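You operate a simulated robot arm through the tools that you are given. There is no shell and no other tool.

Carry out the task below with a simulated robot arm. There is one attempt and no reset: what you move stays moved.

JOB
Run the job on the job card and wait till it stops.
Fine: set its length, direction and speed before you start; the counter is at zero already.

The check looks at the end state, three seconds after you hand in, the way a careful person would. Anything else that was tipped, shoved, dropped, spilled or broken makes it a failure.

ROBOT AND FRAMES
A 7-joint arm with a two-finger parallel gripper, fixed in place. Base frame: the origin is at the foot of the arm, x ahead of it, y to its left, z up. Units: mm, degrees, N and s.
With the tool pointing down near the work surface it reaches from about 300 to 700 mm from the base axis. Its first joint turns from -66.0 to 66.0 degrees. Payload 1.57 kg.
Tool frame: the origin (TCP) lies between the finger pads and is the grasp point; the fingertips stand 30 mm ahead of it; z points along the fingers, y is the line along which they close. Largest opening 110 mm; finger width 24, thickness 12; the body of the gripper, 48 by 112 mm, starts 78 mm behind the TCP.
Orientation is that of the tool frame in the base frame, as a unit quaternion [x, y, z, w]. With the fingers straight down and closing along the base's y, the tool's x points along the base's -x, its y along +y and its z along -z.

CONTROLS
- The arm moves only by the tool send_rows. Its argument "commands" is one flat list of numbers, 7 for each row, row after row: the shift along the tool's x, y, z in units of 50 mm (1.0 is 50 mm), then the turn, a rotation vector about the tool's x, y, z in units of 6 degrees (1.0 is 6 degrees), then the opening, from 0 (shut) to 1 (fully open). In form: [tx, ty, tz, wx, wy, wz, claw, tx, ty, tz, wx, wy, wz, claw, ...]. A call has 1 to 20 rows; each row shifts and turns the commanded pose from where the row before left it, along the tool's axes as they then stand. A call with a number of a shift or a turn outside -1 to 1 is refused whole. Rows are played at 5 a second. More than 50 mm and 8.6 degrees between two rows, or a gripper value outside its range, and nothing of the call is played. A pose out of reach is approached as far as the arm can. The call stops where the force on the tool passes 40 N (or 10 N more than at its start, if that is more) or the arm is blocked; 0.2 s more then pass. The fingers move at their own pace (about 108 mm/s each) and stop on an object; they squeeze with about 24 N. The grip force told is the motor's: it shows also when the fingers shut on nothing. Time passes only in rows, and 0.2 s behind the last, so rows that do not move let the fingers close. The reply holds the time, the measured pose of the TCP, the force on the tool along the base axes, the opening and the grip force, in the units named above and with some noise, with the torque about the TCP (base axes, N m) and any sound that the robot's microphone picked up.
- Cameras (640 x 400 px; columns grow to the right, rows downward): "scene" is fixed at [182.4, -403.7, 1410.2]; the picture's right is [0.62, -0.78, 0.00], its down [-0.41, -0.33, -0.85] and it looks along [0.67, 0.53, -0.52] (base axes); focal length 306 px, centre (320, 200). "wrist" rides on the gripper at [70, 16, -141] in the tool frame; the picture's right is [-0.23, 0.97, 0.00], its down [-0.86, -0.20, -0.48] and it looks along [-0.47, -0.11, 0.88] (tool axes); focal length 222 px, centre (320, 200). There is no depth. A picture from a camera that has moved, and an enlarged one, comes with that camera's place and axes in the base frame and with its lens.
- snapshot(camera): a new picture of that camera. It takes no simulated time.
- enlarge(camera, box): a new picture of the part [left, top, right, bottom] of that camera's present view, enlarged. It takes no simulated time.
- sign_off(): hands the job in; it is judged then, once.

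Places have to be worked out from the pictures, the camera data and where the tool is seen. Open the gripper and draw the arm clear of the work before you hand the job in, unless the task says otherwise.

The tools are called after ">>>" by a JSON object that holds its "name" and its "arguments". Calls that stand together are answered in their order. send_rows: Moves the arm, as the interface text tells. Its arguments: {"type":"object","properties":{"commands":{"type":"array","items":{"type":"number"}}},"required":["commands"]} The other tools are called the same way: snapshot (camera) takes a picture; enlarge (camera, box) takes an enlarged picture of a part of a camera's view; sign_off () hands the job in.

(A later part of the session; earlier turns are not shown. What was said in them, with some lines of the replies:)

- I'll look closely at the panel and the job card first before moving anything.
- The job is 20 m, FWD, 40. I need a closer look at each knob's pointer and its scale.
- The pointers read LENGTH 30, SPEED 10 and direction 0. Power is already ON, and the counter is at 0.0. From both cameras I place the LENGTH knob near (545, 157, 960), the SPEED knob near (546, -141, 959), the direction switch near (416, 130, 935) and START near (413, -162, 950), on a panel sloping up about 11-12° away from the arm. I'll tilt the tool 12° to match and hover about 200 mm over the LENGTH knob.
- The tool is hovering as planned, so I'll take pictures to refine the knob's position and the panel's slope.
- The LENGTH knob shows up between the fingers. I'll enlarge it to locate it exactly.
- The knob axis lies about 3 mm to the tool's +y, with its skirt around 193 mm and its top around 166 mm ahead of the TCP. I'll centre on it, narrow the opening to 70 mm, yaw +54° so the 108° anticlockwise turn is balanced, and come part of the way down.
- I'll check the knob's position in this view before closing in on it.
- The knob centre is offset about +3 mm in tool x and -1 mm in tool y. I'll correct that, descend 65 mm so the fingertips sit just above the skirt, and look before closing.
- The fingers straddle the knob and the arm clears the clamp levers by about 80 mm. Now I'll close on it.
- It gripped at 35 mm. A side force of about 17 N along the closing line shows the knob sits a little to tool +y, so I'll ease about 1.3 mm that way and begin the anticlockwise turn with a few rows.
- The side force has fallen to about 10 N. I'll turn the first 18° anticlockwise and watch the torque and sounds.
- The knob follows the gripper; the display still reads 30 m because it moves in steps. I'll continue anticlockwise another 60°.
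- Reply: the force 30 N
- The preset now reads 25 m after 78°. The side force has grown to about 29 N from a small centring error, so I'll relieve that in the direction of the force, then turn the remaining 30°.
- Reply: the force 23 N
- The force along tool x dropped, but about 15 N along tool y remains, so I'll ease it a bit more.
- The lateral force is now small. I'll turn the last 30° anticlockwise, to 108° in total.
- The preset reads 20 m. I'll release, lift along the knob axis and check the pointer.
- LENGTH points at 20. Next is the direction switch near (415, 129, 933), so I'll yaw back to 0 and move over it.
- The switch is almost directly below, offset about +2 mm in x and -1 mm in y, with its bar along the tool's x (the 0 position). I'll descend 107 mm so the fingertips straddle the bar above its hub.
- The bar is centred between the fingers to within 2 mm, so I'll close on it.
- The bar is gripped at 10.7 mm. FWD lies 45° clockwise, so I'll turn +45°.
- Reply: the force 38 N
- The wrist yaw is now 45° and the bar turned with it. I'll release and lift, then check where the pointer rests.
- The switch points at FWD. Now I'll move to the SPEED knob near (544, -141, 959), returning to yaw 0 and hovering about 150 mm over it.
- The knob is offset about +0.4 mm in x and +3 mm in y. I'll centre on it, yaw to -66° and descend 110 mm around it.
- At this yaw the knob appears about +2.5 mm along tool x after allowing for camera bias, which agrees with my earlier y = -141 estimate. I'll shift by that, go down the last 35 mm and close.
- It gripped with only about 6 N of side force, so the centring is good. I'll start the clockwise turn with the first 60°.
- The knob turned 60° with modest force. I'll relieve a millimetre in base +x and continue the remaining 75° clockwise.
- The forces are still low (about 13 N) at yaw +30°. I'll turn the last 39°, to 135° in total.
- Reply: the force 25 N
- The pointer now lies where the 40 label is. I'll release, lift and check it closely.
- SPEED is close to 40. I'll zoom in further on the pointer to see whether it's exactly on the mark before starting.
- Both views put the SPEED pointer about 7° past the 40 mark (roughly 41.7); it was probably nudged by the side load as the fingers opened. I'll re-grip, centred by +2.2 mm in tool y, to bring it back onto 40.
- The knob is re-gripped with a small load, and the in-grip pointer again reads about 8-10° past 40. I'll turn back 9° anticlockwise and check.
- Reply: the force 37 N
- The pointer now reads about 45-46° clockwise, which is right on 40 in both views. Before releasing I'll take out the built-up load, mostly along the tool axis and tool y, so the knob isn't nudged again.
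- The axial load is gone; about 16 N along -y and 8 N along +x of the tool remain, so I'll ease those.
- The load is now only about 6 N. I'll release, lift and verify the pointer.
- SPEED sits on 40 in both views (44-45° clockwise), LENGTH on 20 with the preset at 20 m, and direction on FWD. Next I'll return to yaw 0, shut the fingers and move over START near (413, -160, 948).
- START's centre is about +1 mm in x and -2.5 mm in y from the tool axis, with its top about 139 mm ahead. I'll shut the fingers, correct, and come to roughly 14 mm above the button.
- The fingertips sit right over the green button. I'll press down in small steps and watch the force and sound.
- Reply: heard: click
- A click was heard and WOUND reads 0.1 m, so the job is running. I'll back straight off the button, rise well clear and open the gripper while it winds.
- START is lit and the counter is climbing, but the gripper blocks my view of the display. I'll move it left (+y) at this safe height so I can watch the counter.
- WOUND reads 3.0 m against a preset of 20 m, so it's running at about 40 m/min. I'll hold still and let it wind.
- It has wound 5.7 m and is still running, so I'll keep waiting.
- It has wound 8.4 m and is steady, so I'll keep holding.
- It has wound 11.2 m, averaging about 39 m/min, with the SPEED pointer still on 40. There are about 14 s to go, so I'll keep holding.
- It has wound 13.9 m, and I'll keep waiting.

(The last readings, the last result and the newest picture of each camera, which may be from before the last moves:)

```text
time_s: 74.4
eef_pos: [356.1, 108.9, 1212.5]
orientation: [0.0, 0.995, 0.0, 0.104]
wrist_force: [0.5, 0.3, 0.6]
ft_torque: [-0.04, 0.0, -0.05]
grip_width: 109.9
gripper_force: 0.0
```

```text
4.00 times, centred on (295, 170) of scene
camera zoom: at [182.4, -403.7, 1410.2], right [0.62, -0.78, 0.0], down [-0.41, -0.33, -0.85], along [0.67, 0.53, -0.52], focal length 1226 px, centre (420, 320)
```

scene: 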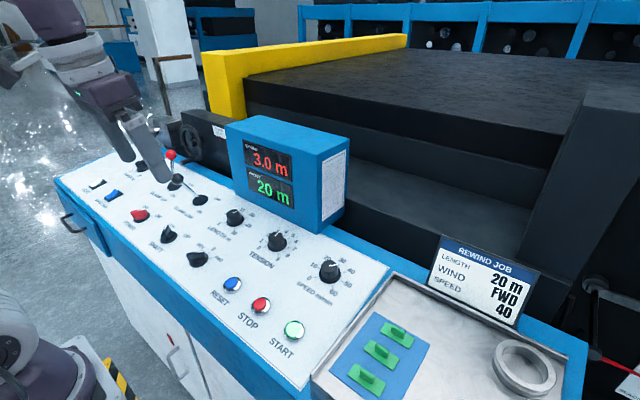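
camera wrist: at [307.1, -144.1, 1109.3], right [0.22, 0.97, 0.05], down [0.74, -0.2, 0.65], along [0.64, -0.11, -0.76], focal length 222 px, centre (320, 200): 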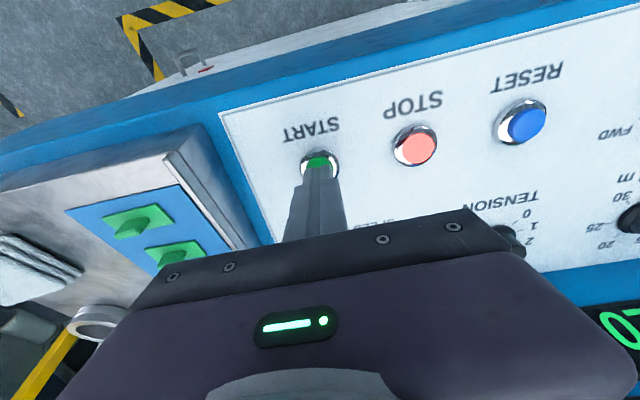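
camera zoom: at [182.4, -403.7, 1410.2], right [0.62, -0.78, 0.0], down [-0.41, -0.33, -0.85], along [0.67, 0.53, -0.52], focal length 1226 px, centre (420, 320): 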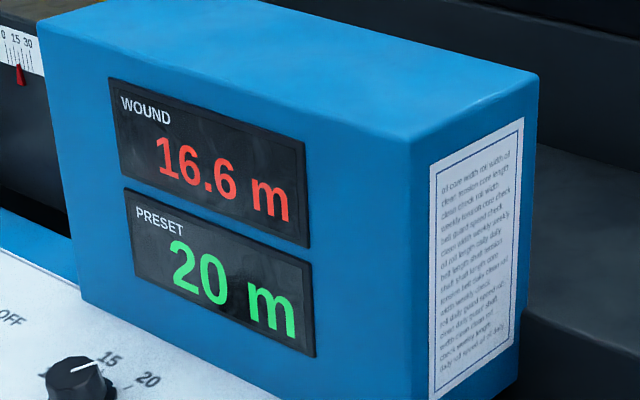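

It has wound 16.6 m, with about 5-6 s left. I'll hold again.

>>> {"name": "send_rows", "arguments": {"commands": [0, 0, 0, 0, 0, 0, 1, 0, 0, 0, 0, 0, 0, 1, 0, 0, 0, 0, 0, 0, 1, 0, 0, 0, 0, 0, 0, 1, 0, 0, 0, 0, 0, 0, 1, 0, 0, 0, 0, 0, 0, 1, 0, 0, 0, 0, 0, 0, 1, 0, 0, 0, 0, 0, 0, 1, 0, 0, 0, 0, 0, 0, 1, 0, 0, 0, 0, 0, 0, 1, 0, 0, 0, 0, 0, 0, 1, 0, 0, 0, 0, 0, 0, 1, 0, 0, 0, 0, 0, 0, 1, 0, 0, 0, 0, 0, 0, 1, 0, 0, 0, 0, 0, 0, 1, 0, 0, 0, 0, 0, 0, 1, 0, 0, 0, 0, 0, 0, 1, 0, 0, 0, 0, 0, 0, 1, 0, 0, 0, 0, 0, 0, 1, 0, 0, 0, 0, 0, 0, 1]}}

>>> {"name": "send_rows", "arguments": {"commands": [0, 0, 0, 0, 0, 0, 1, 0, 0, 0, 0, 0, 0, 1, 0, 0, 0, 0, 0, 0, 1, 0, 0, 0, 0, 0, 0, 1, 0, 0, 0, 0, 0, 0, 1, 0, 0, 0, 0, 0, 0, 1, 0, 0, 0, 0, 0, 0, 1, 0, 0, 0, 0, 0, 0, 1, 0, 0, 0, 0, 0, 0, 1, 0, 0, 0, 0, 0, 0, 1, 0, 0, 0, 0, 0, 0, 1, 0, 0, 0, 0, 0, 0, 1, 0, 0, 0, 0, 0, 0, 1, 0, 0, 0, 0, 0, 0, 1, 0, 0, 0, 0, 0, 0, 1, 0, 0, 0, 0, 0, 0, 1]}}

>>> {"name": "enlarge", "arguments": {"camera": "scene", "box": [230, 120, 360, 220]}}

>>> {"name": "snapshot", "arguments": {"camera": "scene"}}

```text
time_s: 78.6
eef_pos: [357.2, 109.0, 1212.6]
orientation: [0.0, 0.995, 0.0, 0.105]
wrist_force: [-0.5, -0.2, -0.4]
ft_torque: [0.0, 0.0, -0.02]
grip_width: 110.3
gripper_force: 0.1
```

```text
time_s: 82.0
eef_pos: [356.8, 108.9, 1212.9]
orientation: [0.0, 0.995, 0.001, 0.104]
wrist_force: [0.2, -0.3, 0.4]
ft_torque: [0.0, 0.0, 0.0]
grip_width: 110.2
gripper_force: 0.0
```

```text
4.00 times, centred on (295, 170) of scene
camera zoom: at [182.4, -403.7, 1410.2], right [0.62, -0.78, 0.0], down [-0.41, -0.33, -0.85], along [0.67, 0.53, -0.52], focal length 1226 px, centre (420, 320)
```

zoom: 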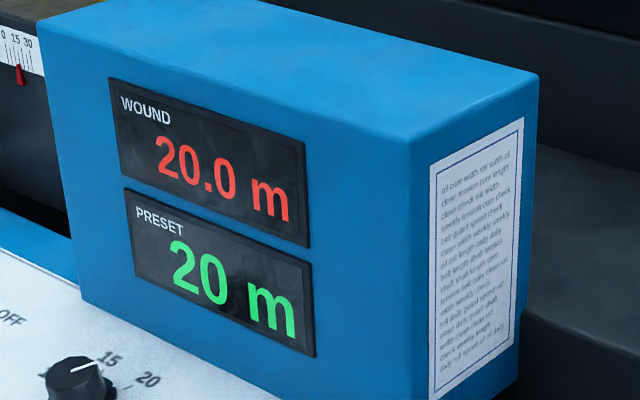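

```text
taken
```

scene: 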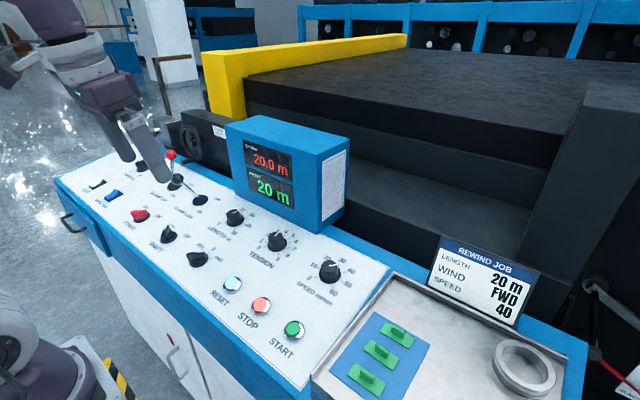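

WOUND reads 20.0 m, the START lamp is out and STOP is lit again, so the job has stopped. I'll check once more that the other controls are undisturbed and the counter holds.

>>> {"name": "send_rows", "arguments": {"commands": [0, 0, 0, 0, 0, 0, 1, 0, 0, 0, 0, 0, 0, 1, 0, 0, 0, 0, 0, 0, 1, 0, 0, 0, 0, 0, 0, 1, 0, 0, 0, 0, 0, 0, 1]}}

>>> {"name": "enlarge", "arguments": {"camera": "scene", "box": [60, 130, 310, 290]}}

```text
time_s: 83.2
eef_pos: [357.0, 107.5, 1214.1]
orientation: [-0.001, 0.994, 0.0, 0.105]
wrist_force: [0.0, 0.7, -1.0]
ft_torque: [-0.02, 0.01, 0.04]
grip_width: 109.9
gripper_force: 0.0
```

```text
2.50 times, centred on (185, 210) of scene
camera zoom: at [182.4, -403.7, 1410.2], right [0.62, -0.78, 0.0], down [-0.41, -0.33, -0.85], along [0.67, 0.53, -0.52], focal length 766 px, centre (658, 175)
```

zoom: 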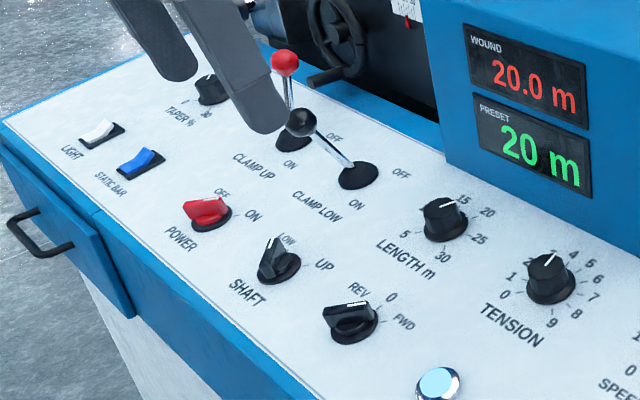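

The counter holds at 20.0 m with direction on FWD, and power, shaft, clamps, taper, tension and the rockers are where they were. The gripper is open and well above the panel, so I'm handing the job in.

>>> {"name": "sign_off", "arguments": {}}

```text
The job is handed in.
```

The job on the card ran to completion and stopped by itself at 20.0 m. I set the length to 20 m, the direction to FWD and the speed to 40 before pressing START.

- **Speed:** my first turn left the knob about 7° past the 40 mark, so I re-gripped it and brought it back before starting. The counter climbed at about 39 m/min during the run.
- **Length:** the dial pointer may sit a few degrees past the 20 tick, but the preset display read 20 m throughout.
- **End state:** the START lamp is out, STOP is lit and RESET now glows light blue. I did not touch any other control, and the ones in my last pictures look unchanged. The arm is clear of the panel with the gripper open.
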